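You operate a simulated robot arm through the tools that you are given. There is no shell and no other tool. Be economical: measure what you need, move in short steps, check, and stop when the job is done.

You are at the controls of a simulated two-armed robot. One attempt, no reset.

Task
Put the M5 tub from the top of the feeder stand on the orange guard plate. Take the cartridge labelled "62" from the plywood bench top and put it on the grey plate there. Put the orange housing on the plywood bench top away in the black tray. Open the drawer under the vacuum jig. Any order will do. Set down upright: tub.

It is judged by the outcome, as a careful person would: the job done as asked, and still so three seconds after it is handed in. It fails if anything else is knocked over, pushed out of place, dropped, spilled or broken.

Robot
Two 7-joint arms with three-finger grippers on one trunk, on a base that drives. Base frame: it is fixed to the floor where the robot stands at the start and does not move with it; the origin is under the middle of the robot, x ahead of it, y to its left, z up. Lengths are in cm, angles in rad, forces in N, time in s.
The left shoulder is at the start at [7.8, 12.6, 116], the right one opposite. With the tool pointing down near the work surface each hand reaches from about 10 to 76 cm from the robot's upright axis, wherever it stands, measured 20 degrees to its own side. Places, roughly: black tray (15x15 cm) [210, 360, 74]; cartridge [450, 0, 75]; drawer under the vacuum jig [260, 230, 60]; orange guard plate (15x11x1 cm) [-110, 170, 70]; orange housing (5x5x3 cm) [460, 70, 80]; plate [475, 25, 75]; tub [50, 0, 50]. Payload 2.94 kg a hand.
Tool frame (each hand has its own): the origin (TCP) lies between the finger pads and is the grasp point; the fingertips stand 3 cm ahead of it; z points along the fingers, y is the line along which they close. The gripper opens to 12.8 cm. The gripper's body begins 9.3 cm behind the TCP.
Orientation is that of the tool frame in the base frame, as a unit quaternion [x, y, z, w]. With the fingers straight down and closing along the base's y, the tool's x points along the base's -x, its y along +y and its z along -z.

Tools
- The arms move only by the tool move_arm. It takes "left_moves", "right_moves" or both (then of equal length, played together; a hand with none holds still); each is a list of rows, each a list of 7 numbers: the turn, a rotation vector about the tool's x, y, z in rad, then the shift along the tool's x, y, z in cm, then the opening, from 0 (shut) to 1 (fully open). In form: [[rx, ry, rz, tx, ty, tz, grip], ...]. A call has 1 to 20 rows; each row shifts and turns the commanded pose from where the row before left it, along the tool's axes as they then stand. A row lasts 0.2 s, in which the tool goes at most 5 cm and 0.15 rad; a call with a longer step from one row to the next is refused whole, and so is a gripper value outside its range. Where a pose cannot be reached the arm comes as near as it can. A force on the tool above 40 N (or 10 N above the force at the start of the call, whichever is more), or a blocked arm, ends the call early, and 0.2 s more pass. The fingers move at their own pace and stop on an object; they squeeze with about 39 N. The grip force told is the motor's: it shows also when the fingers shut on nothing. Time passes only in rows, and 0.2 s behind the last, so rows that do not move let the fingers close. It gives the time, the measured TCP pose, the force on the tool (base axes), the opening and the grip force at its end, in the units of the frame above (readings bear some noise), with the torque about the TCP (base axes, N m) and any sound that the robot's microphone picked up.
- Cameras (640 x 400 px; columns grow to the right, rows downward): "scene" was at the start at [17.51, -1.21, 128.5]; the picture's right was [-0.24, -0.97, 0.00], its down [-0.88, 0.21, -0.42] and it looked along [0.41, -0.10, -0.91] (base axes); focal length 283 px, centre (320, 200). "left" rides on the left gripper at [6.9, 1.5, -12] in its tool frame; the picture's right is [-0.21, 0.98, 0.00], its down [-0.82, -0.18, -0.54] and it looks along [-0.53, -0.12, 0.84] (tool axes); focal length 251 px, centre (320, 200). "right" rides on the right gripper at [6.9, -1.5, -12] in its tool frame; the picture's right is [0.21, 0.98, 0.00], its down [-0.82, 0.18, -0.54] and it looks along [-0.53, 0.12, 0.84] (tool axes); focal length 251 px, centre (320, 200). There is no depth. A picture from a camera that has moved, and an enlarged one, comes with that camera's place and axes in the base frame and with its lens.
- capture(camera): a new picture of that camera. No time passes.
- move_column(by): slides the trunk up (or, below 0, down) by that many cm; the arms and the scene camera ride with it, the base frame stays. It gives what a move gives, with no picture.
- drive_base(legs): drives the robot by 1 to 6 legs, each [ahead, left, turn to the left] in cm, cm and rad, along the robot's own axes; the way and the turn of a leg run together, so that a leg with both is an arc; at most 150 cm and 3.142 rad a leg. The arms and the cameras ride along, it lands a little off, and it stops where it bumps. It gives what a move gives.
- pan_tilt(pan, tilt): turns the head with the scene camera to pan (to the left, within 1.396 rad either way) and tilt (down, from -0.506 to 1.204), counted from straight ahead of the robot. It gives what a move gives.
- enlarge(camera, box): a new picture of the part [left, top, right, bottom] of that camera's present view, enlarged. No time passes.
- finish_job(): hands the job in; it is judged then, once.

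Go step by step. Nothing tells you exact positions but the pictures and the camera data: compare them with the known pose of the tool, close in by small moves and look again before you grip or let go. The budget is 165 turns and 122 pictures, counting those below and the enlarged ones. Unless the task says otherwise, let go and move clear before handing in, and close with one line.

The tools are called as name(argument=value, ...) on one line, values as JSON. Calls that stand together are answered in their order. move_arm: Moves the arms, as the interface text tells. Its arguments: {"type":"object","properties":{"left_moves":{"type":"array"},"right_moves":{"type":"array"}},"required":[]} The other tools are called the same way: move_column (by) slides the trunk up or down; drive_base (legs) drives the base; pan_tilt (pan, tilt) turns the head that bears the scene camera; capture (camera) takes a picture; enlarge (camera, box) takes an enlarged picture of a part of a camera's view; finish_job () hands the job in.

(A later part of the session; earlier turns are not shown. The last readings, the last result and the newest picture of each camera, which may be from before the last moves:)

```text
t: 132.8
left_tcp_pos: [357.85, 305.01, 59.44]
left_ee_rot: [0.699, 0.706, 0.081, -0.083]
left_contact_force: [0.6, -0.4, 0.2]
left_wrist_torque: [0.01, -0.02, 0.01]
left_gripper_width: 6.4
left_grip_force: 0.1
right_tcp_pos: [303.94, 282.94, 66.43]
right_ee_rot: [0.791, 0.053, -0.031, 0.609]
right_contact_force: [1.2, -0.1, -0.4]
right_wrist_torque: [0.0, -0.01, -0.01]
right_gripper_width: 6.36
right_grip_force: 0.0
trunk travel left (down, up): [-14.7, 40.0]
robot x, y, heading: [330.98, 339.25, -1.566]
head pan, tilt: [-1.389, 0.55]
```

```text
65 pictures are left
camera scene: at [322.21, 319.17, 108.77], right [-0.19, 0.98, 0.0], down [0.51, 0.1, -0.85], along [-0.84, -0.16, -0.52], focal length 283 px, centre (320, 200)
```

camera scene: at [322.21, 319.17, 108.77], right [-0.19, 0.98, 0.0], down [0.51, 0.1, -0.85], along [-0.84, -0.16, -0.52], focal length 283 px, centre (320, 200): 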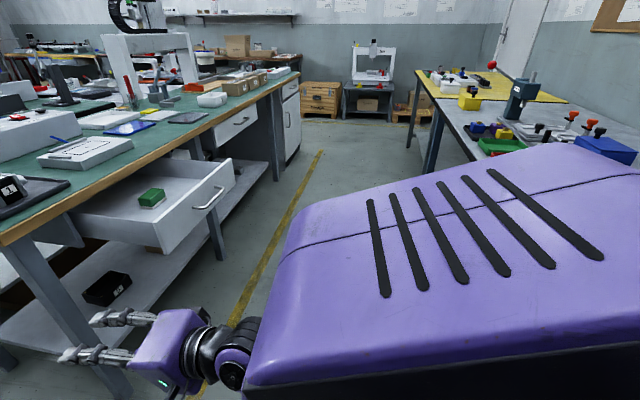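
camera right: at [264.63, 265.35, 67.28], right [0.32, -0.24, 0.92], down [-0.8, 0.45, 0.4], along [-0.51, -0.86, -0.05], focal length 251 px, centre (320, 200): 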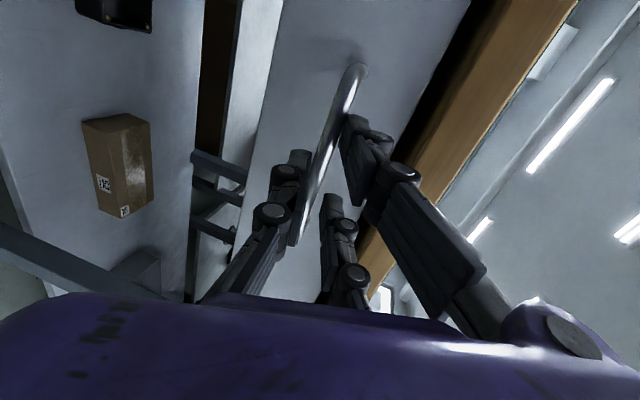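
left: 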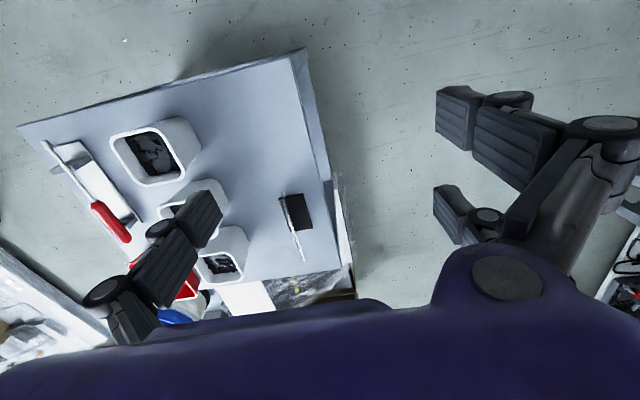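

The drawer stays open. Now I bring the right hand back to its down-pointing pose in the open space and raise the trunk.

move_column(by=23)

move_arm(right_moves=[[0, 0, -0.143, 0, 0, 0, 0.5], [0, 0, -0.143, 0, 0, 0, 0.5], [0, 0, -0.143, 0, 0, 0, 0.5], [0, 0, -0.143, 0, 0, 0, 0.5], [0, 0, -0.143, 0, 0, 0, 0.5], [0, 0, -0.143, 0, 0, 0, 0.5], [0, 0, -0.143, 0, 0, 0, 0.5], [0, 0, -0.143, 0, 0, 0, 0.5], [0, 0, -0.143, 0, 0, 0, 0.5], [0, 0, -0.143, 0, 0, 0, 0.5], [0, 0, -0.141, 0, 0, 0, 0.5], [0, 0.14, 0, 0, 0, 0, 0.5], [0, 0.14, 0, 0, 0, 0, 0.5], [0, 0.14, 0, 0, 0, 0, 0.5], [0, 0.14, 0, 0, 0, 0, 0.5], [0, 0.14, 0, 0, 0, 0, 0.5], [0, 0.14, 0, 0, 0, 0, 0.5], [0, 0.14, 0, 0, 0, 0, 0.5], [0, 0.14, 0, 0, 0, 0, 0.5], [0, 0.14, 0, 0, 0, 0, 0.5]])

drive_base(legs=[[0, 14, 0], [100, 0, 0]])

pan_tilt(pan=0.4, tilt=0.4)

capture(camera="scene")

```text
t: 135.2
left_tcp_pos: [357.89, 305.05, 82.48]
left_ee_rot: [0.698, 0.706, 0.082, -0.083]
left_contact_force: [-0.4, -0.4, -0.3]
left_wrist_torque: [-0.01, 0.01, 0.04]
left_gripper_width: 6.39
left_grip_force: 0.0
right_tcp_pos: [303.96, 282.89, 89.34]
right_ee_rot: [0.792, 0.053, -0.03, 0.608]
right_contact_force: [0.0, 0.3, -0.8]
right_wrist_torque: [-0.01, 0.0, -0.02]
right_gripper_width: 6.4
right_grip_force: 0.1
trunk travel left (down, up): [-37.7, 17.0]
robot x, y, heading: [330.86, 339.28, -1.556]
head pan, tilt: [-1.389, 0.55]
```

```text
t: 139.4
left_tcp_pos: [357.77, 305.06, 82.43]
left_ee_rot: [0.699, 0.705, 0.082, -0.082]
left_contact_force: [0.6, 0.1, -0.8]
left_wrist_torque: [0.02, -0.03, 0.01]
left_gripper_width: 6.39
left_grip_force: 0.0
right_tcp_pos: [303.89, 283.02, 89.42]
right_ee_rot: [0.688, 0.723, -0.056, -0.022]
right_contact_force: [-0.1, -0.6, -0.8]
right_wrist_torque: [0.02, 0.01, 0.0]
right_gripper_width: 6.41
right_grip_force: 0.0
trunk travel left (down, up): [-37.7, 17.0]
robot x, y, heading: [330.93, 339.11, -1.566]
head pan, tilt: [-1.389, 0.55]
```

```text
t: 146.1
left_tcp_pos: [375.38, 205.38, 82.48]
left_ee_rot: [0.69, 0.715, 0.08, -0.084]
left_contact_force: [-0.7, 0.2, -0.3]
left_wrist_torque: [0.01, 0.01, 0.0]
left_gripper_width: 6.39
left_grip_force: 0.1
right_tcp_pos: [321.99, 182.13, 89.38]
right_ee_rot: [0.679, 0.731, -0.059, -0.02]
right_contact_force: [-0.2, 0.8, 0.3]
right_wrist_torque: [0.01, 0.02, 0.02]
right_gripper_width: 6.38
right_grip_force: 0.0
trunk travel left (down, up): [-37.7, 17.0]
robot x, y, heading: [347.7, 238.86, -1.53]
head pan, tilt: [-1.389, 0.55]
```

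```text
t: 147.9
left_tcp_pos: [375.46, 205.48, 82.46]
left_ee_rot: [0.689, 0.715, 0.081, -0.083]
left_contact_force: [0.2, -0.3, 1.1]
left_wrist_torque: [0.01, -0.02, 0.0]
left_gripper_width: 6.38
left_grip_force: 0.1
right_tcp_pos: [321.98, 182.11, 89.5]
right_ee_rot: [0.679, 0.732, -0.057, -0.02]
right_contact_force: [-0.2, -0.5, 1.0]
right_wrist_torque: [0.02, 0.0, 0.0]
right_gripper_width: 6.4
right_grip_force: 0.1
trunk travel left (down, up): [-37.7, 17.0]
robot x, y, heading: [347.3, 239.21, -1.536]
head pan, tilt: [0.4, 0.4]
```

```text
64 pictures are left
camera scene: at [351.82, 219.2, 134.33], right [-0.91, -0.42, 0.0], down [-0.16, 0.35, -0.92], along [0.39, -0.84, -0.39], focal length 283 px, centre (320, 200)
```

scene: 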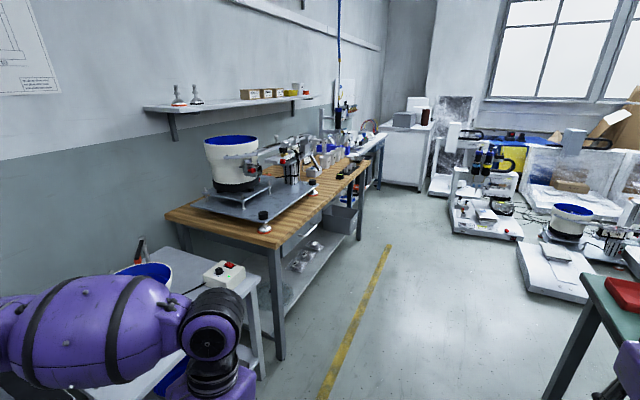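

The plywood bench is ahead on the left (front edge x≈407). I drive on and turn to face it.

drive_base(legs=[[0, 0, -0.035], [150, 0, 0], [42, 0, 0], [0, 0, 1.571]])

pan_tilt(pan=0.0, tilt=0.55)

capture(camera="scene")

```text
t: 161.7
left_tcp_pos: [381.32, 77.4, 82.44]
left_ee_rot: [-0.027, 0.993, -0.003, -0.116]
left_contact_force: [0.2, 0.1, -1.1]
left_wrist_torque: [0.03, 0.01, -0.02]
left_gripper_width: 6.4
left_grip_force: 0.1
right_tcp_pos: [405.5, 24.48, 89.52]
right_ee_rot: [-0.044, 0.997, -0.055, 0.028]
right_contact_force: [-0.2, 0.1, 0.0]
right_wrist_torque: [0.01, -0.02, -0.02]
right_gripper_width: 6.41
right_grip_force: 0.1
trunk travel left (down, up): [-37.7, 17.0]
robot x, y, heading: [348.04, 48.93, 0.048]
head pan, tilt: [0.4, 0.4]
```

```text
t: 162.6
left_tcp_pos: [381.4, 77.46, 82.35]
left_ee_rot: [-0.025, 0.993, -0.002, -0.116]
left_contact_force: [-0.4, -0.2, -0.2]
left_wrist_torque: [0.03, -0.01, 0.01]
left_gripper_width: 6.41
left_grip_force: 0.0
right_tcp_pos: [405.52, 24.53, 89.35]
right_ee_rot: [-0.046, 0.997, -0.056, 0.028]
right_contact_force: [0.3, -0.6, -0.6]
right_wrist_torque: [0.0, -0.03, 0.0]
right_gripper_width: 6.43
right_grip_force: 0.0
trunk travel left (down, up): [-37.7, 17.0]
robot x, y, heading: [348.07, 49.24, 0.052]
head pan, tilt: [0.0, 0.55]
```

```text
63 pictures are left
camera scene: at [368.71, 50.39, 132.97], right [0.05, -1.0, 0.0], down [-0.52, -0.03, -0.85], along [0.85, 0.04, -0.52], focal length 283 px, centre (320, 200)
```

scene: 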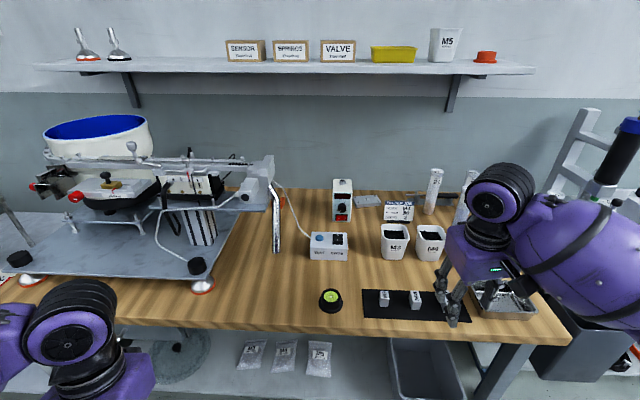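

I see the bench with a black mat with small cartridges, tubs, a grey plate at the back and something orange by the chute. I zoom in.

enlarge(camera="scene", box=[300, 160, 480, 330])

enlarge(camera="scene", box=[200, 150, 350, 330])

```text
2.35 times, centred on (390, 245) of scene
camera zoom: at [368.71, 50.39, 132.97], right [0.05, -1.0, 0.0], down [-0.52, -0.03, -0.85], along [0.85, 0.04, -0.52], focal length 665 px, centre (155, 94)
```

zoom: 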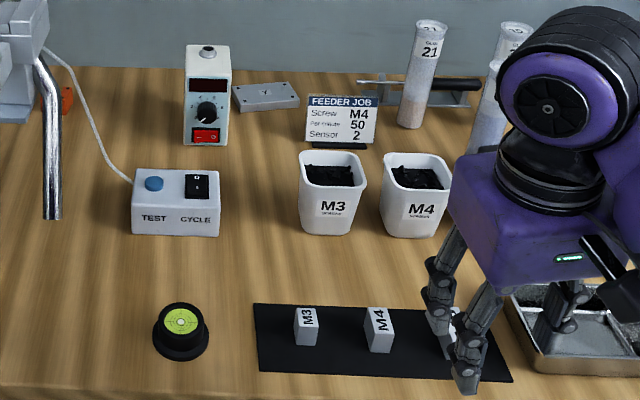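

```text
2.22 times, centred on (275, 240) of scene
camera zoom: at [368.71, 50.39, 132.97], right [0.05, -1.0, 0.0], down [-0.52, -0.03, -0.85], along [0.85, 0.04, -0.52], focal length 628 px, centre (420, 111)
```

zoom: 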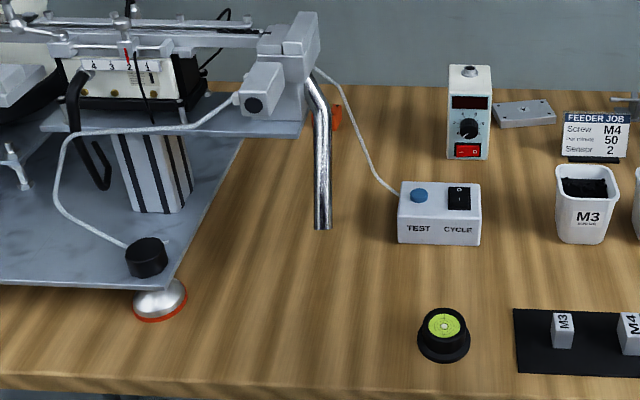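

The standing cylinders are the cartridges ("21" visible, others hidden by my arm); the grey plate is at about (464, 36), and the orange housing behind the chute tube at about (458, 68). I straighten the right hand, and strafe right to see the cartridges.

move_arm(right_moves=[[0, 0.06, 0, 4, 0, 0, 0.5], [0, 0.05, 0, 4, 0, 0, 0.5], [-0.06, 0, 0, 4, 0, 0, 0.5], [-0.05, 0, 0, 4, 0, 0, 0.5], [0, 0, 0, 0, 0, 0, 0.5]])

drive_base(legs=[[0, -32, -0.05]])

capture(camera="scene")

```text
t: 163.8
left_tcp_pos: [381.4, 77.59, 82.45]
left_ee_rot: [-0.027, 0.993, -0.003, -0.116]
left_contact_force: [0.1, -0.2, 0.4]
left_wrist_torque: [-0.01, 0.02, -0.01]
left_gripper_width: 6.39
left_grip_force: 0.0
right_tcp_pos: [389.59, 23.12, 89.86]
right_ee_rot: [-0.04, 0.999, -0.003, -0.031]
right_contact_force: [-0.3, -1.3, -0.3]
right_wrist_torque: [-0.04, -0.02, 0.01]
right_gripper_width: 6.41
right_grip_force: 0.0
trunk travel left (down, up): [-37.7, 17.0]
robot x, y, heading: [348.11, 49.5, 0.047]
head pan, tilt: [0.0, 0.55]
```

```text
t: 167.1
left_tcp_pos: [383.56, 44.81, 82.47]
left_ee_rot: [0.0, 0.993, 0.0, -0.116]
left_contact_force: [-0.5, -0.7, 0.2]
left_wrist_torque: [0.05, 0.02, -0.03]
left_gripper_width: 6.39
left_grip_force: 0.0
right_tcp_pos: [389.06, -10.09, 89.74]
right_ee_rot: [-0.014, 0.999, -0.002, -0.031]
right_contact_force: [-0.2, -0.4, 0.1]
right_wrist_torque: [0.02, -0.04, 0.01]
right_gripper_width: 6.39
right_grip_force: 0.1
trunk travel left (down, up): [-37.7, 17.0]
robot x, y, heading: [348.92, 18.17, 0.004]
head pan, tilt: [0.0, 0.55]
```

```text
60 pictures are left
camera scene: at [369.51, 18.33, 132.96], right [0.0, -1.0, 0.0], down [-0.52, 0.0, -0.85], along [0.85, 0.0, -0.52], focal length 283 px, centre (320, 200)
```

scene: 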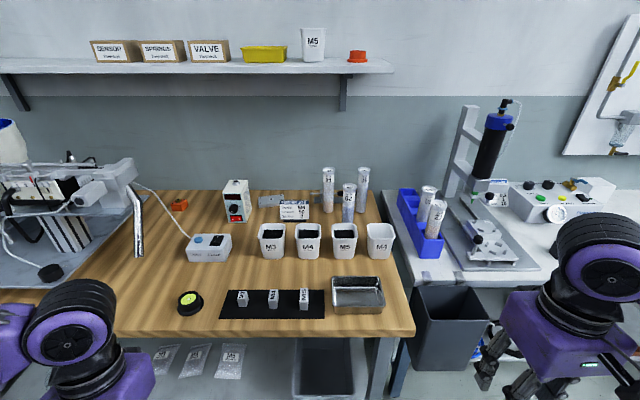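

enlarge(camera="scene", box=[300, 150, 400, 260])

enlarge(camera="scene", box=[120, 150, 320, 290])

```text
3.64 times, centred on (350, 205) of scene
camera zoom: at [369.51, 18.33, 132.96], right [0.0, -1.0, 0.0], down [-0.52, 0.0, -0.85], along [0.85, 0.0, -0.52], focal length 1028 px, centre (211, 182)
```

zoom: 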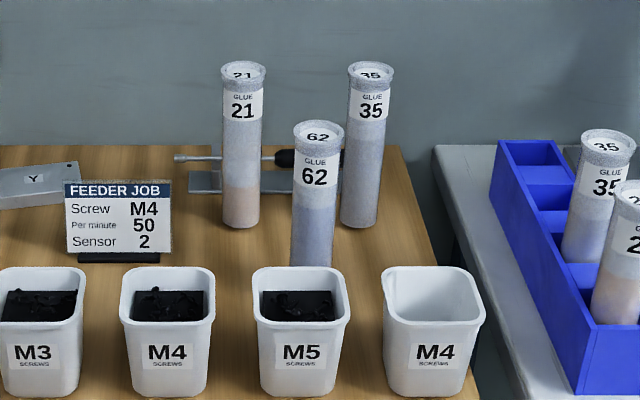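

```text
2.86 times, centred on (220, 220) of scene
camera zoom: at [369.51, 18.33, 132.96], right [0.0, -1.0, 0.0], down [-0.52, 0.0, -0.85], along [0.85, 0.0, -0.52], focal length 808 px, centre (606, 143)
```

zoom: 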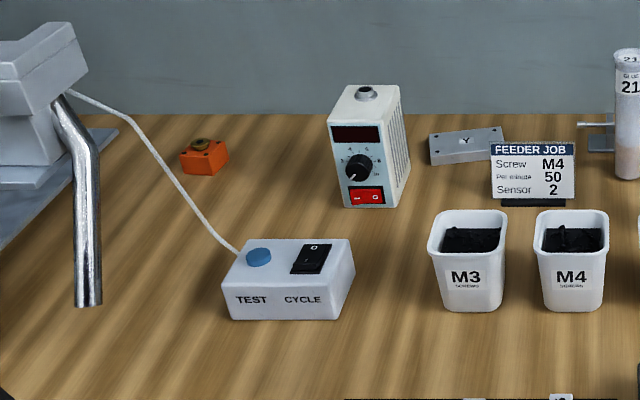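

Cartridge "62" stands at about (448, 9), 15 cm tall, behind the M5 tub. The grey plate ("Y") is at (463.5, 37.5); the housing at about (458, 68). I turn the base half left so the right arm leads, and come nearer.

move_arm(right_moves=[[0, 0, 0, 0, 0, -3, 0.6], [0, 0, 0, 0, 0, -3, 0.6], [0, 0, 0, 0, 0, 0, 0.6]])

drive_base(legs=[[0, 0, 0.5], [20.5, -14.6, 0]])

pan_tilt(pan=-0.5, tilt=0.75)

capture(camera="scene")

```text
t: 167.9
left_tcp_pos: [383.6, 44.81, 82.45]
left_ee_rot: [0.0, 0.993, 0.0, -0.115]
left_contact_force: [-0.3, -0.1, 1.2]
left_wrist_torque: [0.02, 0.0, -0.01]
left_gripper_width: 6.42
left_grip_force: 0.0
right_tcp_pos: [389.43, -9.79, 95.81]
right_ee_rot: [-0.014, 0.999, -0.002, -0.031]
right_contact_force: [0.2, -0.6, 0.1]
right_wrist_torque: [-0.01, 0.03, -0.04]
right_gripper_width: 7.66
right_grip_force: 0.0
trunk travel left (down, up): [-37.7, 17.0]
robot x, y, heading: [348.99, 18.36, -0.002]
head pan, tilt: [0.0, 0.55]
```

```text
t: 171.3
left_tcp_pos: [390.97, 55.47, 82.43]
left_ee_rot: [-0.255, 0.96, -0.029, -0.112]
left_contact_force: [0.8, 0.1, -0.9]
left_wrist_torque: [0.01, 0.02, 0.01]
left_gripper_width: 6.41
left_grip_force: 0.0
right_tcp_pos: [423.0, 11.19, 95.68]
right_ee_rot: [-0.27, 0.962, -0.01, -0.029]
right_contact_force: [0.1, 0.4, 0.2]
right_wrist_torque: [-0.01, 0.05, 0.05]
right_gripper_width: 7.68
right_grip_force: 0.0
trunk travel left (down, up): [-37.7, 17.0]
robot x, y, heading: [373.84, 15.44, 0.521]
head pan, tilt: [0.0, 0.55]
```

```text
t: 172.2
left_tcp_pos: [391.02, 55.64, 82.36]
left_ee_rot: [-0.255, 0.96, -0.03, -0.112]
left_contact_force: [0.0, -0.3, -0.5]
left_wrist_torque: [0.0, 0.01, -0.03]
left_gripper_width: 6.38
left_grip_force: 0.1
right_tcp_pos: [423.09, 11.19, 95.88]
right_ee_rot: [-0.27, 0.962, -0.01, -0.029]
right_contact_force: [0.9, -0.5, 0.5]
right_wrist_torque: [0.01, 0.02, -0.01]
right_gripper_width: 7.69
right_grip_force: 0.0
trunk travel left (down, up): [-37.7, 17.0]
robot x, y, heading: [373.91, 15.21, 0.514]
head pan, tilt: [-0.499, 0.75]
```

```text
57 pictures are left
camera scene: at [392.42, 21.47, 131.23], right [0.02, -1.0, 0.0], down [-0.68, -0.01, -0.73], along [0.73, 0.01, -0.68], focal length 283 px, centre (320, 200)
```

scene: 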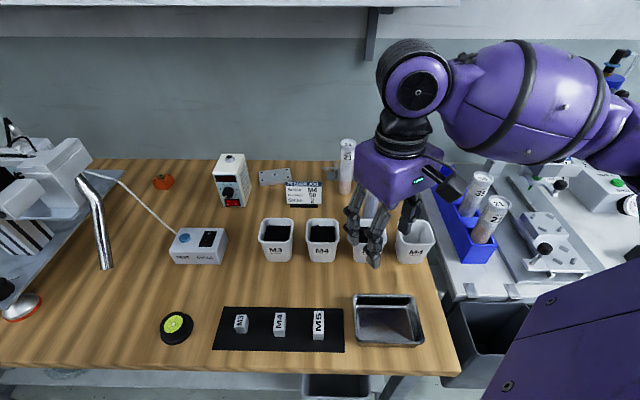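

I turn the right hand to face +x and tilt it about 40° forward for reach.

move_arm(right_moves=[[0, 0, 0.137, 0, 0, 0, 0.6], [0, 0, 0.137, 0, 0, 0, 0.6], [0, 0, 0.137, 0, 0, 0, 0.6], [0, 0, 0.135, 0, 0, 0, 0.6], [0, -0.133, 0, 0, 0, 0, 0.6], [0, -0.133, 0, 0, 0, 0, 0.6], [0, -0.133, 0, 0, 0, 0, 0.6], [0, -0.133, 0, 0, 0, 0, 0.6], [0, -0.133, 0, 0, 0, 0, 0.6], [0, -0.133, 0, 0, 0, 0, 0.6], [0, 0, 0, 0, 0, 0, 0.6]])

capture(camera="right")

capture(camera="scene")

```text
t: 174.6
left_tcp_pos: [391.05, 55.59, 82.49]
left_ee_rot: [-0.255, 0.96, -0.03, -0.112]
left_contact_force: [0.2, -0.5, -1.1]
left_wrist_torque: [0.02, 0.0, 0.0]
left_gripper_width: 6.4
left_grip_force: 0.0
right_tcp_pos: [423.17, 11.2, 95.82]
right_ee_rot: [-0.003, 0.994, -0.017, 0.106]
right_contact_force: [0.1, -0.3, 0.3]
right_wrist_torque: [0.01, -0.02, 0.0]
right_gripper_width: 7.66
right_grip_force: 0.1
right hand out of reach, approached as far as the arm can: row 7, 8, 9, 10
trunk travel left (down, up): [-37.7, 17.0]
robot x, y, heading: [374.41, 15.26, 0.516]
head pan, tilt: [-0.499, 0.75]
```

```text
56 pictures are left
camera right: at [413.68, 10.1, 106.23], right [-0.21, 0.97, -0.08], down [0.69, 0.21, 0.7], along [0.7, 0.09, -0.71], focal length 251 px, centre (320, 200)
```

right: 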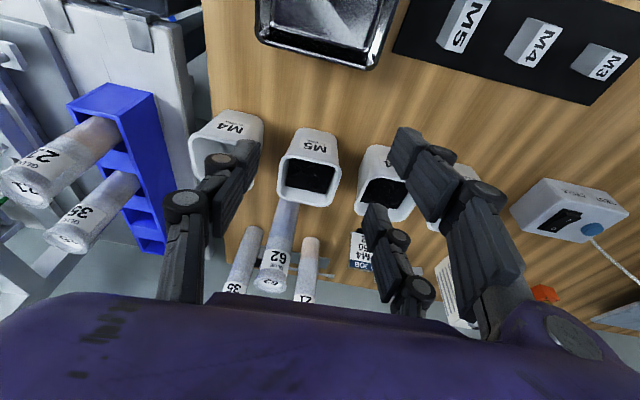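

```text
55 pictures are left
camera scene: at [392.43, 21.46, 131.22], right [0.02, -1.0, 0.0], down [-0.68, -0.01, -0.73], along [0.73, 0.01, -0.68], focal length 283 px, centre (320, 200)
```

scene: 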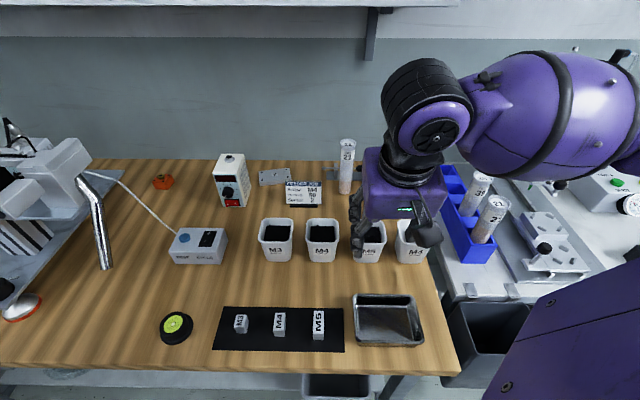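

It can tilt only when further out. I extend forward and up a bit, then tilt.

move_arm(right_moves=[[0, 0, 0, -3.8, -0.5, 0, 0.6], [0, 0, 0, -3.8, -0.5, 0, 0.6], [0, 0, 0, -3.8, -0.5, 0, 0.6], [0, 0, 0, -3.8, -0.5, 0, 0.6], [0, -0.12, 0, 0, 0, 0, 0.6], [0, -0.12, 0, 0, 0, 0, 0.6], [0, -0.12, 0, 0, 0, 0, 0.6], [0, -0.12, 0, 0, 0, 0, 0.6], [0, 0, 0, 0, 0, 0, 0.6]])

capture(camera="right")

capture(camera="scene")

```text
t: 176.6
left_tcp_pos: [390.94, 55.59, 82.41]
left_ee_rot: [-0.255, 0.96, -0.03, -0.112]
left_contact_force: [-0.6, 0.3, -0.6]
left_wrist_torque: [0.02, 0.0, -0.01]
left_gripper_width: 6.4
left_grip_force: 0.1
right_tcp_pos: [437.83, 9.4, 99.17]
right_ee_rot: [-0.006, 0.94, -0.016, 0.341]
right_contact_force: [0.3, -0.4, -0.1]
right_wrist_torque: [0.01, 0.01, -0.03]
right_gripper_width: 7.68
right_grip_force: 0.0
trunk travel left (down, up): [-37.7, 17.0]
robot x, y, heading: [374.14, 15.08, 0.521]
head pan, tilt: [-0.499, 0.75]
```

```text
54 pictures are left
camera right: at [424.83, 8.06, 104.01], right [-0.17, 0.97, -0.17], down [0.28, 0.21, 0.94], along [0.94, 0.11, -0.31], focal length 251 px, centre (320, 200)
```

right: 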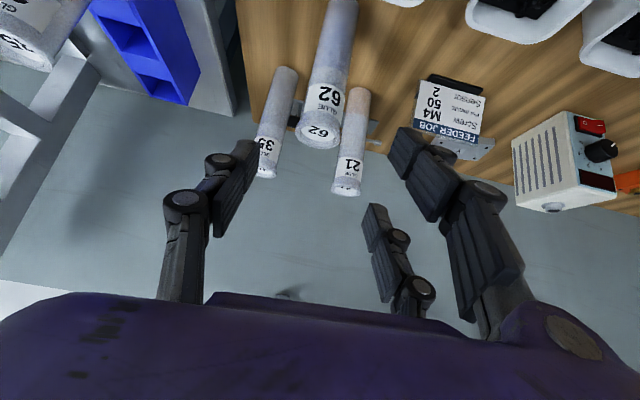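

```text
53 pictures are left
camera scene: at [392.44, 21.47, 131.22], right [0.02, -1.0, 0.0], down [-0.68, -0.01, -0.73], along [0.73, 0.01, -0.68], focal length 283 px, centre (320, 200)
```

scene: 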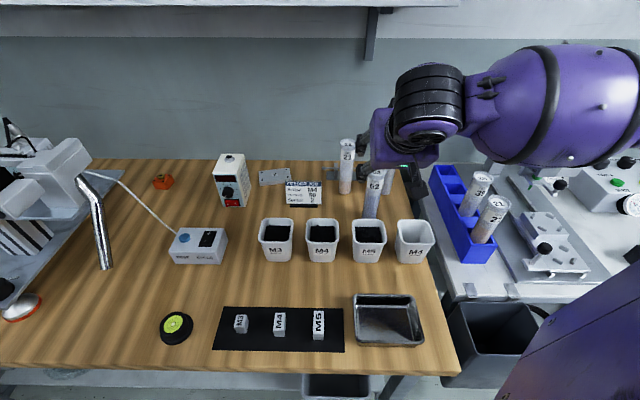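

The tilt is 40° now. The 62's axis is at about (446.5, 9.0). I approach along the fingers' direction, part way first.

move_arm(right_moves=[[0, 0, 0, 1.8, -0.3, 0, 0.55], [0, 0, 0, 0, 0, 3, 0.52], [0, 0, 0, 0, 0, 3, 0.52], [0, 0, 0, 0, 0, 3, 0.52], [0, 0, 0, 0, 0, 0, 0.52]])

capture(camera="right")

enlarge(camera="scene", box=[310, 110, 470, 230])

```text
t: 177.8
left_tcp_pos: [390.93, 55.58, 82.46]
left_ee_rot: [-0.255, 0.96, -0.029, -0.112]
left_contact_force: [0.6, 0.0, 0.6]
left_wrist_torque: [-0.01, 0.0, -0.01]
left_gripper_width: 6.39
left_grip_force: 0.0
right_tcp_pos: [442.18, 8.38, 90.96]
right_ee_rot: [-0.006, 0.94, -0.016, 0.341]
right_contact_force: [0.1, 0.0, 0.5]
right_wrist_torque: [-0.01, -0.03, 0.06]
right_gripper_width: 6.65
right_grip_force: 0.1
trunk travel left (down, up): [-37.7, 17.0]
robot x, y, heading: [373.89, 15.37, 0.517]
head pan, tilt: [-0.499, 0.75]
```

```text
52 pictures are left
camera right: at [429.11, 7.23, 95.83], right [-0.17, 0.97, -0.17], down [0.28, 0.21, 0.93], along [0.94, 0.11, -0.31], focal length 251 px, centre (320, 200)
```

right: 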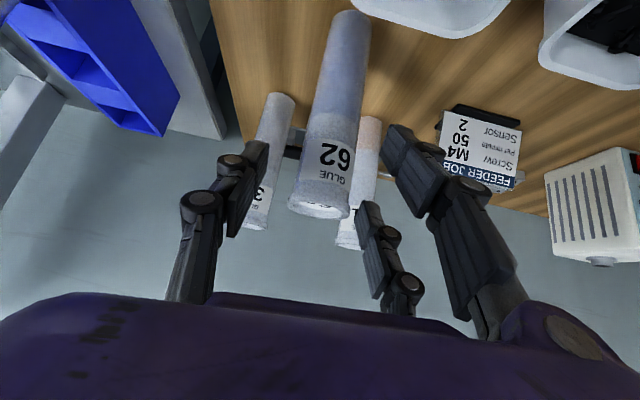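

```text
3.33 times, centred on (390, 170) of scene
camera zoom: at [392.38, 21.47, 131.23], right [0.02, -1.0, 0.0], down [-0.68, -0.01, -0.73], along [0.73, 0.01, -0.68], focal length 942 px, centre (87, 300)
```

zoom: 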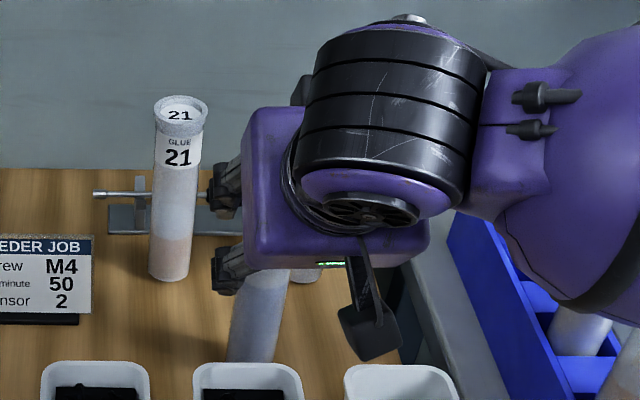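

Well aligned; a small shift to the left and then the last 7 cm.

move_arm(right_moves=[[0, 0, 0, -0.4, 0.7, 0, 0.52], [0, 0, 0, 0, 0, 2.5, 0.52], [0, 0, 0, 0, 0, 2.5, 0.52], [0, 0, 0, 0, 0, 1.9, 0.52], [0, 0, 0, 0, 0, 0, 0.52]])

capture(camera="right")

```text
t: 179.0
left_tcp_pos: [390.93, 55.68, 82.46]
left_ee_rot: [-0.254, 0.96, -0.03, -0.112]
left_contact_force: [0.9, 0.8, -1.0]
left_wrist_torque: [0.01, 0.01, 0.0]
left_gripper_width: 6.41
left_grip_force: 0.1
right_tcp_pos: [447.25, 9.03, 85.82]
right_ee_rot: [-0.006, 0.94, -0.016, 0.34]
right_contact_force: [-1.1, 0.4, -0.7]
right_wrist_torque: [-0.02, -0.03, -0.01]
right_gripper_width: 6.66
right_grip_force: 0.1
trunk travel left (down, up): [-37.7, 17.0]
robot x, y, heading: [374.11, 15.12, 0.515]
head pan, tilt: [-0.499, 0.75]
```

```text
50 pictures are left
camera right: at [434.12, 7.83, 90.79], right [-0.17, 0.97, -0.17], down [0.28, 0.21, 0.93], along [0.94, 0.11, -0.31], focal length 251 px, centre (320, 200)
```

right: 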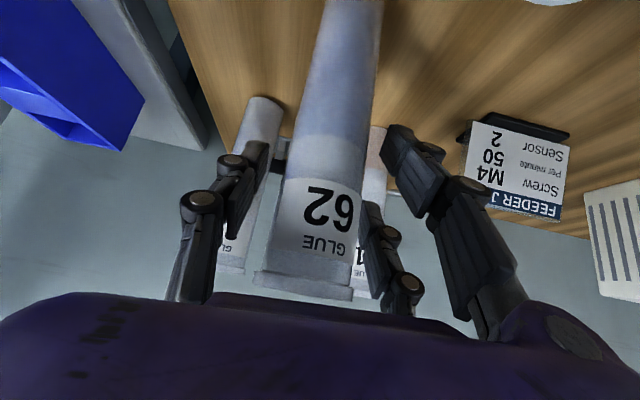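

The cartridge stands centred between the fingers. I close and lift a little.

move_arm(right_moves=[[0, 0, 0, 0, 0, 0, 0.1], [0, 0, 0, 0, 0, 0, 0.1], [0, 0, 0, 0, 0, 0, 0.1], [0, 0, 0, -0.64, 0, -0.77, 0.1], [0, 0, 0, -1.28, 0, -1.53, 0.1], [0, 0, 0, 0, 0, 0, 0.1]])

capture(camera="right")

```text
t: 180.4
left_tcp_pos: [390.91, 55.64, 82.38]
left_ee_rot: [-0.254, 0.96, -0.029, -0.111]
left_contact_force: [0.7, -0.1, 0.9]
left_wrist_torque: [-0.01, 0.04, -0.04]
left_gripper_width: 6.42
left_grip_force: 0.0
right_tcp_pos: [447.14, 9.22, 89.04]
right_ee_rot: [-0.006, 0.94, -0.016, 0.341]
right_contact_force: [-0.3, 0.8, -0.6]
right_wrist_torque: [0.02, -0.03, -0.04]
right_gripper_width: 3.45
right_grip_force: 39.1
trunk travel left (down, up): [-37.7, 17.0]
robot x, y, heading: [374.25, 15.22, 0.517]
head pan, tilt: [-0.499, 0.75]
```

```text
49 pictures are left
camera right: at [434.07, 8.0, 93.97], right [-0.17, 0.97, -0.17], down [0.28, 0.21, 0.93], along [0.94, 0.11, -0.31], focal length 251 px, centre (320, 200)
```

right: 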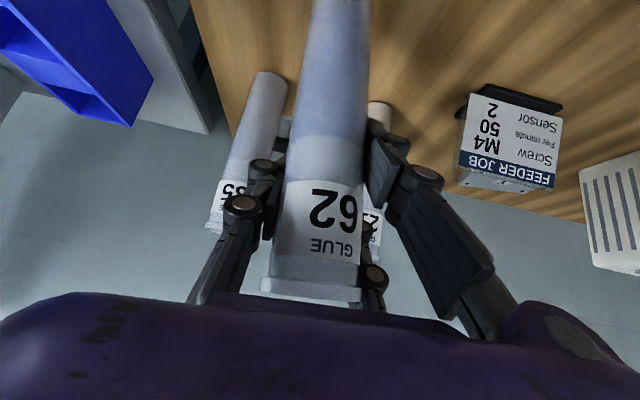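

The 62 is held and lifted. I raise it further, pull it back a bit to clear "21", then shift the base to bring the plate into reach.

move_arm(right_moves=[[0, 0, 0, -1.5, 0, -1.79, 0.1], [0, 0, 0, -1.5, 0, -1.79, 0.1], [0, 0, 0, -1.5, 0, -1.79, 0.1], [0, 0, 0, 1.53, 0, -1.28, 0.1], [0, 0, 0, 1.53, 0, -1.28, 0.1], [0, 0, 0, 0, 0, 0, 0.1]])

drive_base(legs=[[12.2, 11.4, 0]])

capture(camera="right")

capture(camera="scene")

```text
t: 181.8
left_tcp_pos: [390.85, 55.57, 82.36]
left_ee_rot: [-0.254, 0.96, -0.029, -0.112]
left_contact_force: [-0.5, -0.4, -0.2]
left_wrist_torque: [0.03, 0.02, 0.04]
left_gripper_width: 6.4
left_grip_force: 0.1
right_tcp_pos: [443.23, 9.56, 96.12]
right_ee_rot: [-0.006, 0.94, -0.016, 0.341]
right_contact_force: [-0.4, 0.4, -1.3]
right_wrist_torque: [0.01, -0.01, -0.02]
right_gripper_width: 3.45
right_grip_force: 39.2
trunk travel left (down, up): [-37.7, 17.0]
robot x, y, heading: [373.93, 15.55, 0.512]
head pan, tilt: [-0.499, 0.75]
```

```text
t: 183.5
left_tcp_pos: [396.21, 71.65, 82.43]
left_ee_rot: [-0.255, 0.96, -0.029, -0.112]
left_contact_force: [0.2, 0.7, 0.5]
left_wrist_torque: [-0.05, 0.03, 0.02]
left_gripper_width: 6.36
left_grip_force: 0.0
right_tcp_pos: [448.39, 25.56, 95.95]
right_ee_rot: [-0.006, 0.94, -0.016, 0.341]
right_contact_force: [1.0, 0.3, -0.5]
right_wrist_torque: [-0.02, -0.03, 0.0]
right_gripper_width: 3.49
right_grip_force: 39.6
trunk travel left (down, up): [-37.7, 17.0]
robot x, y, heading: [379.01, 31.41, 0.512]
head pan, tilt: [-0.499, 0.75]
```

```text
48 pictures are left
camera right: at [435.34, 24.41, 100.92], right [-0.17, 0.97, -0.17], down [0.28, 0.21, 0.93], along [0.94, 0.11, -0.31], focal length 251 px, centre (320, 200)
```

right: 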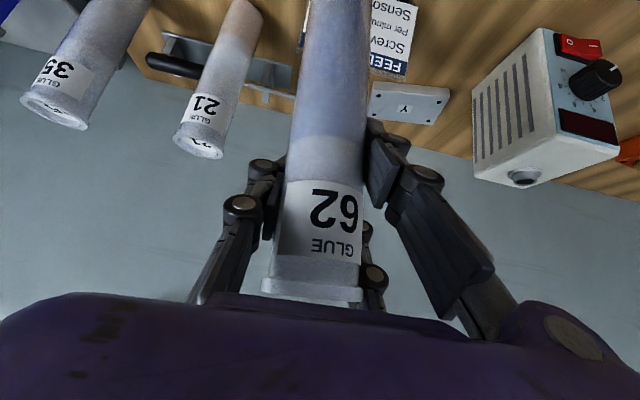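

```text
47 pictures are left
camera scene: at [397.72, 37.6, 131.22], right [0.02, -1.0, 0.0], down [-0.68, -0.01, -0.73], along [0.73, 0.01, -0.68], focal length 283 px, centre (320, 200)
```

scene: 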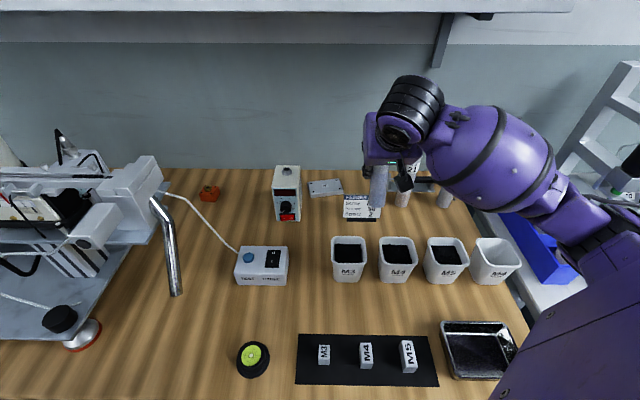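

The plate centre is at about (461.8, 36.8), top z≈76.5. I go up a bit, left, then forward over it.

move_arm(right_moves=[[0, 0, 0, -1.28, 0, -1.53, 0.1], [0, 0, 0, 0, 2.8, 0, 0.1], [0, 0, 0, 0, 2.8, 0, 0.1], [0, 0, 0, 0, 2.8, 0, 0.1], [0, 0, 0, 0, 2.8, 0, 0.1], [0, 0, 0, -2.57, 0, 2.15, 0.1], [0, 0, 0, -2.57, 0, 2.15, 0.1], [0, 0, 0, -2.57, 0, 2.15, 0.1], [0, 0, 0, -2.57, 0, 2.15, 0.1], [0, 0, 0, 0, 0, 0, 0.1]])

capture(camera="right")

capture(camera="scene")

```text
t: 185.7
left_tcp_pos: [396.3, 71.7, 82.47]
left_ee_rot: [-0.254, 0.96, -0.029, -0.112]
left_contact_force: [0.3, -0.1, 0.0]
left_wrist_torque: [-0.04, 0.02, 0.02]
left_gripper_width: 6.44
left_grip_force: 0.1
right_tcp_pos: [462.0, 37.11, 97.76]
right_ee_rot: [-0.007, 0.94, -0.016, 0.34]
right_contact_force: [-0.6, 0.3, -0.7]
right_wrist_torque: [0.01, -0.03, -0.01]
right_gripper_width: 3.45
right_grip_force: 39.0
trunk travel left (down, up): [-37.7, 17.0]
robot x, y, heading: [379.23, 31.32, 0.515]
head pan, tilt: [-0.499, 0.75]
```

```text
46 pictures are left
camera right: at [448.9, 35.8, 102.6], right [-0.17, 0.97, -0.17], down [0.28, 0.21, 0.93], along [0.94, 0.11, -0.31], focal length 251 px, centre (320, 200)
```

right: 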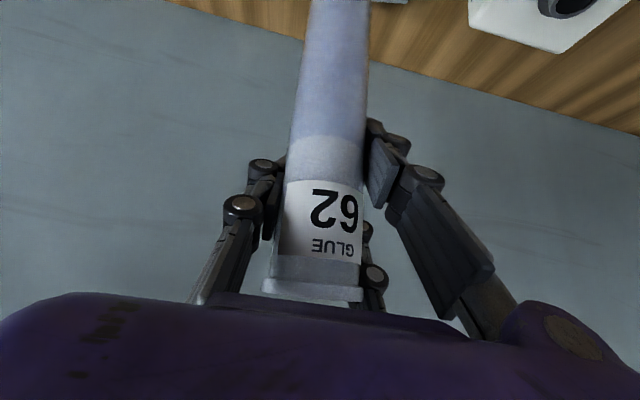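

```text
45 pictures are left
camera scene: at [397.71, 36.51, 131.43], right [-0.11, -0.99, 0.0], down [-0.66, 0.07, -0.75], along [0.74, -0.08, -0.66], focal length 283 px, centre (320, 200)
```

scene: 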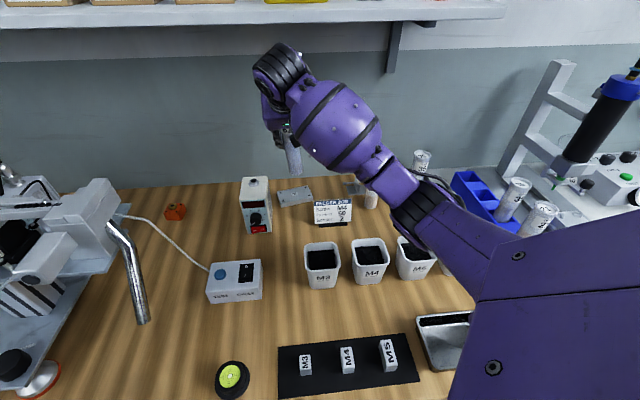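

The cartridge hangs over the plate. I lower it straight down 8.5 cm and look.

move_arm(right_moves=[[0, 0, 0, 1.36, 0, 1.63, 0.1], [0, 0, 0, 1.36, 0, 1.63, 0.1], [0, 0, 0, 1.36, 0, 1.63, 0.1], [0, 0, 0, 1.36, 0, 1.63, 0.1], [0, 0, 0, 0, 0, 0, 0.1]])

enlarge(camera="scene", box=[220, 110, 380, 240])

capture(camera="right")

```text
t: 186.9
left_tcp_pos: [396.18, 71.73, 82.45]
left_ee_rot: [-0.255, 0.96, -0.029, -0.112]
left_contact_force: [0.8, 0.5, -0.2]
left_wrist_torque: [0.03, 0.0, -0.01]
left_gripper_width: 6.38
left_grip_force: 0.1
right_tcp_pos: [461.82, 36.49, 89.3]
right_ee_rot: [-0.007, 0.94, -0.016, 0.341]
right_contact_force: [-0.1, -0.6, -1.6]
right_wrist_torque: [0.04, -0.04, 0.01]
right_gripper_width: 3.47
right_grip_force: 38.8
trunk travel left (down, up): [-37.7, 17.0]
robot x, y, heading: [379.05, 31.34, 0.519]
head pan, tilt: [-0.499, 0.75]
```

```text
3.08 times, centred on (300, 175) of scene
camera zoom: at [397.69, 37.56, 131.23], right [0.02, -1.0, 0.0], down [-0.68, -0.01, -0.73], along [0.73, 0.01, -0.68], focal length 870 px, centre (382, 277)
```

zoom: 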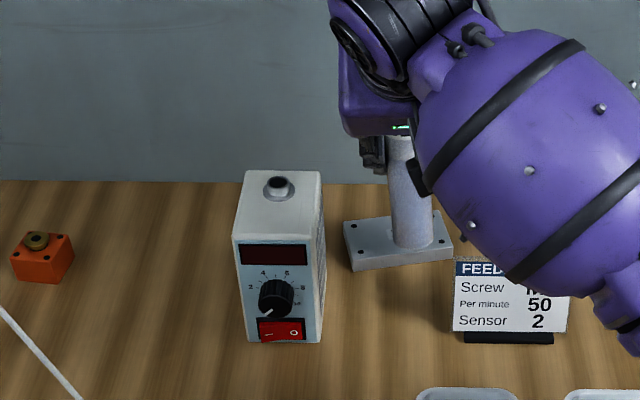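

```text
43 pictures are left
camera right: at [448.8, 35.22, 94.19], right [-0.17, 0.97, -0.17], down [0.28, 0.21, 0.94], along [0.94, 0.11, -0.31], focal length 251 px, centre (320, 200)
```

right: 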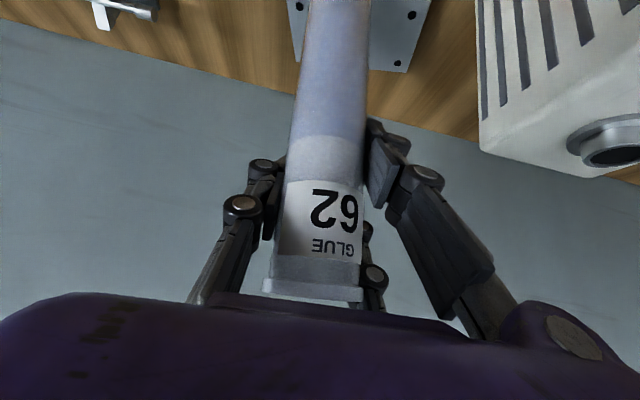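

It is nearly down, but about 1.3 cm too far right on the plate. I shift it left, then check.

move_arm(right_moves=[[0, 0, 0, 0, 1.3, 0, 0.1], [0, 0, 0, 0, 0, 0, 0.1]])

enlarge(camera="scene", box=[260, 130, 360, 210])

```text
t: 187.5
left_tcp_pos: [396.31, 71.83, 82.32]
left_ee_rot: [-0.255, 0.96, -0.03, -0.111]
left_contact_force: [0.7, 0.0, -0.5]
left_wrist_torque: [0.03, 0.02, -0.01]
left_gripper_width: 6.37
left_grip_force: 0.1
right_tcp_pos: [461.88, 37.75, 89.28]
right_ee_rot: [-0.005, 0.94, -0.017, 0.341]
right_contact_force: [-0.7, 0.1, -0.6]
right_wrist_torque: [-0.03, 0.02, 0.01]
right_gripper_width: 3.45
right_grip_force: 39.0
trunk travel left (down, up): [-37.7, 17.0]
robot x, y, heading: [379.57, 31.23, 0.517]
head pan, tilt: [-0.499, 0.75]
```

```text
5.00 times, centred on (310, 170) of scene
camera zoom: at [397.73, 37.42, 131.27], right [0.01, -1.0, 0.0], down [-0.68, 0.0, -0.73], along [0.73, 0.0, -0.68], focal length 1413 px, centre (370, 350)
```

zoom: 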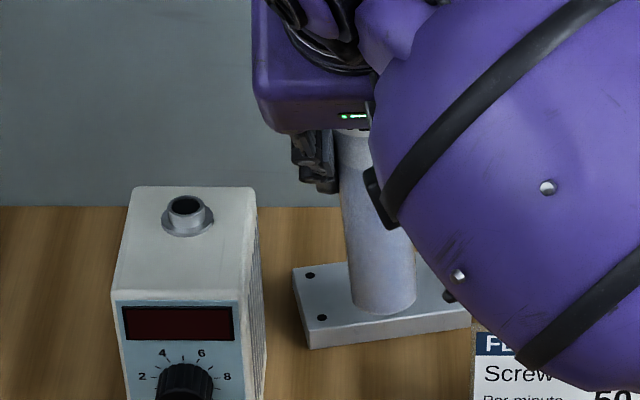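

It looks centred sideways. I lower in small steps until it touches.

move_arm(right_moves=[[0, 0, 0, 0.38, 0, 0.46, 0.1], [0, 0, 0, 0.38, 0, 0.46, 0.1], [0, 0, 0, 0, 0, 0, 0.1]])

enlarge(camera="scene", box=[260, 130, 360, 210])

```text
t: 188.3
left_tcp_pos: [396.17, 71.71, 82.39]
left_ee_rot: [-0.255, 0.96, -0.03, -0.113]
left_contact_force: [0.6, 0.2, -0.5]
left_wrist_torque: [0.01, -0.01, -0.03]
left_gripper_width: 6.42
left_grip_force: 0.0
right_tcp_pos: [461.84, 37.91, 87.86]
right_ee_rot: [-0.006, 0.94, -0.016, 0.34]
right_contact_force: [0.9, -0.2, -1.3]
right_wrist_torque: [0.0, 0.01, 0.02]
right_gripper_width: 3.47
right_grip_force: 39.2
trunk travel left (down, up): [-37.7, 17.0]
robot x, y, heading: [379.09, 31.33, 0.517]
head pan, tilt: [-0.499, 0.75]
```

```text
5.00 times, centred on (310, 170) of scene
camera zoom: at [397.7, 37.56, 131.22], right [0.02, -1.0, 0.0], down [-0.68, -0.01, -0.73], along [0.73, 0.01, -0.68], focal length 1413 px, centre (370, 350)
```

zoom: 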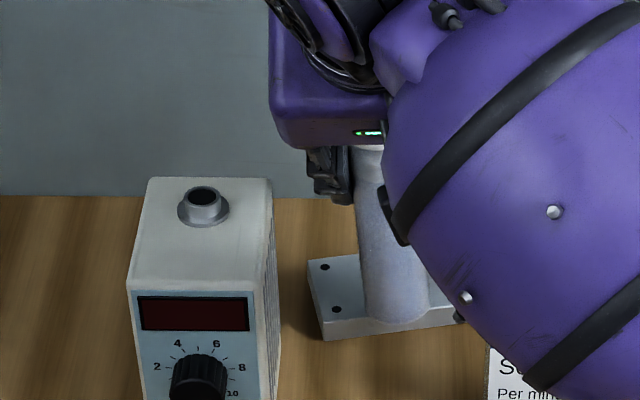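

In this view the cartridge's foot is too near the front edge of the plate. I raise it, move 2.7 cm forward and 0.7 left, then look again.

move_arm(right_moves=[[0, 0, 0, -1.28, 0, -1.53, 0.1], [0, 0, 0, -2.07, 0.7, 1.73, 0.1], [0, 0, 0, 0, 0, 0, 0.1], [0, 0, 0, 0.7, 0, 0.84, 0.1], [0, 0, 0, 0, 0, 0, 0.1]])

enlarge(camera="scene", box=[260, 130, 360, 210])

capture(camera="right")

```text
t: 189.5
left_tcp_pos: [396.25, 71.7, 82.48]
left_ee_rot: [-0.255, 0.96, -0.03, -0.112]
left_contact_force: [-1.1, 0.0, 0.3]
left_wrist_torque: [-0.02, 0.02, -0.01]
left_gripper_width: 6.41
left_grip_force: 0.1
right_tcp_pos: [464.61, 38.59, 88.84]
right_ee_rot: [-0.006, 0.94, -0.017, 0.341]
right_contact_force: [-0.4, 0.4, -1.6]
right_wrist_torque: [-0.04, -0.02, 0.0]
right_gripper_width: 3.48
right_grip_force: 39.0
trunk travel left (down, up): [-37.7, 17.0]
robot x, y, heading: [379.02, 31.21, 0.517]
head pan, tilt: [-0.499, 0.75]
```

```text
5.00 times, centred on (310, 170) of scene
camera zoom: at [397.73, 36.98, 131.32], right [-0.05, -1.0, 0.0], down [-0.67, 0.03, -0.74], along [0.74, -0.04, -0.67], focal length 1413 px, centre (370, 350)
```

zoom: 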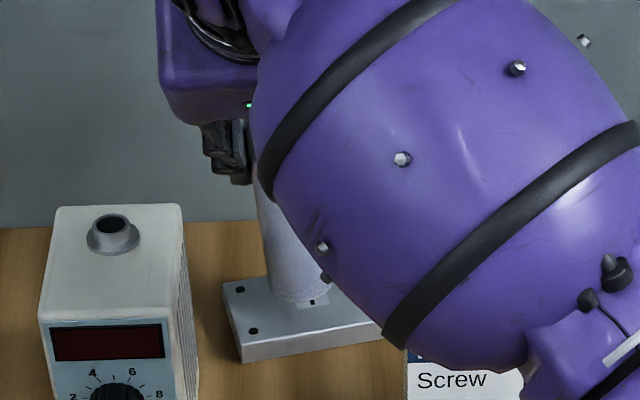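

```text
39 pictures are left
camera right: at [451.55, 37.3, 93.67], right [-0.16, 0.97, -0.17], down [0.28, 0.21, 0.93], along [0.94, 0.11, -0.31], focal length 251 px, centre (320, 200)
```

right: 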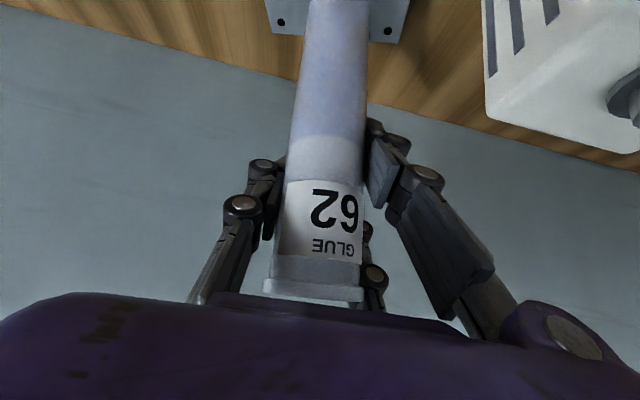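

Now the foot is over the middle of the plate (the Y mark). I lower until contact.

move_arm(right_moves=[[0, 0, 0, 0, -0.5, 0, 0.1], [0, 0, 0, 0.32, 0, 0.38, 0.1], [0, 0, 0, 0.32, 0, 0.38, 0.1], [0, 0, 0, 0.32, 0, 0.38, 0.1], [0, 0, 0, 0, 0, 0, 0.1]])

enlarge(camera="scene", box=[240, 130, 340, 210])

```text
t: 190.7
left_tcp_pos: [396.23, 71.72, 82.57]
left_ee_rot: [-0.254, 0.96, -0.03, -0.112]
left_contact_force: [-0.4, 0.3, -0.6]
left_wrist_torque: [-0.01, -0.05, 0.03]
left_gripper_width: 6.39
left_grip_force: 0.0
right_tcp_pos: [464.49, 38.08, 87.63]
right_ee_rot: [-0.005, 0.94, -0.015, 0.342]
right_contact_force: [0.1, -0.9, 5.7]
right_wrist_torque: [-0.03, 0.05, 0.03]
right_gripper_width: 3.44
right_grip_force: 38.9
trunk travel left (down, up): [-37.7, 17.0]
robot x, y, heading: [379.5, 31.25, 0.516]
head pan, tilt: [-0.499, 0.75]
```

```text
5.00 times, centred on (290, 170) of scene
camera zoom: at [397.63, 37.17, 131.26], right [-0.03, -1.0, 0.0], down [-0.68, 0.02, -0.73], along [0.73, -0.02, -0.68], focal length 1413 px, centre (470, 350)
```

zoom: 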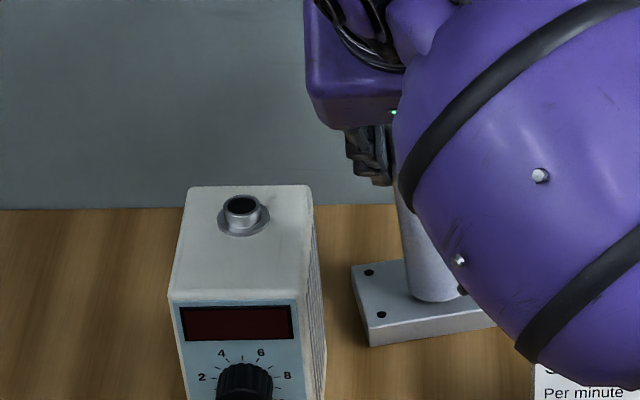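

It has touched down on the plate. I open a little and withdraw back along the fingers' line.

move_arm(right_moves=[[0, 0, 0, 0, 0, 0, 0.42], [0, 0, 0, 0, 0, 0, 0.42], [0, 0, 0, 0, 0, 0, 0.42], [0, 0, 0, 0, 0, -2, 0.42], [0, 0, 0, 0, 0, -3, 0.42], [0, 0, 0, 0, 0, -3, 0.42], [0, 0, 0, -2, 0, -3, 0.42], [0, 0, 0, -2, 0, -3, 0.42], [0, 0, 0, 0, 0, 0, 0.42]])

capture(camera="scene")

capture(camera="right")

```text
t: 192.7
left_tcp_pos: [396.3, 71.7, 82.37]
left_ee_rot: [-0.254, 0.96, -0.03, -0.112]
left_contact_force: [-0.4, 0.3, -0.2]
left_wrist_torque: [-0.01, 0.02, 0.03]
left_gripper_width: 6.39
left_grip_force: 0.0
right_tcp_pos: [458.55, 38.5, 100.73]
right_ee_rot: [-0.007, 0.94, -0.017, 0.341]
right_contact_force: [0.6, 0.1, -0.2]
right_wrist_torque: [0.0, 0.0, 0.01]
right_gripper_width: 5.37
right_grip_force: 0.1
trunk travel left (down, up): [-37.7, 17.0]
robot x, y, heading: [379.3, 31.64, 0.517]
head pan, tilt: [-0.499, 0.75]
```

```text
37 pictures are left
camera scene: at [397.71, 36.23, 131.35], right [-0.14, -0.99, 0.0], down [-0.66, 0.09, -0.74], along [0.73, -0.1, -0.67], focal length 283 px, centre (320, 200)
```

scene: 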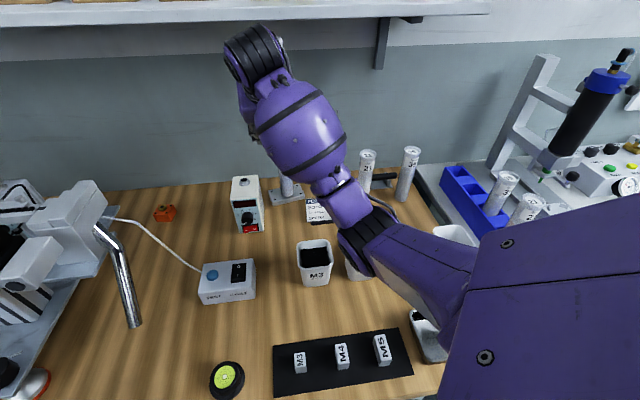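

```text
36 pictures are left
camera right: at [445.46, 37.32, 105.6], right [-0.16, 0.97, -0.17], down [0.28, 0.21, 0.93], along [0.94, 0.11, -0.31], focal length 251 px, centre (320, 200)
```

right: 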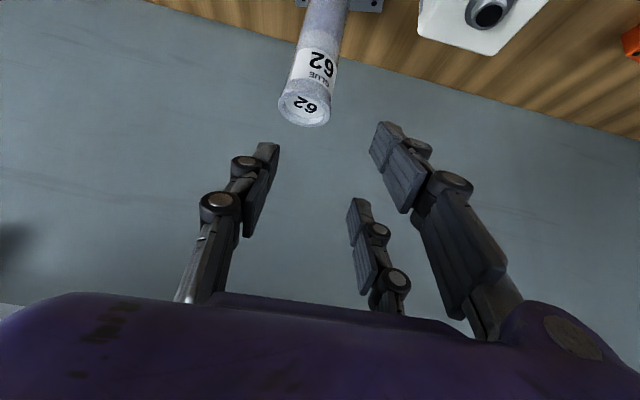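

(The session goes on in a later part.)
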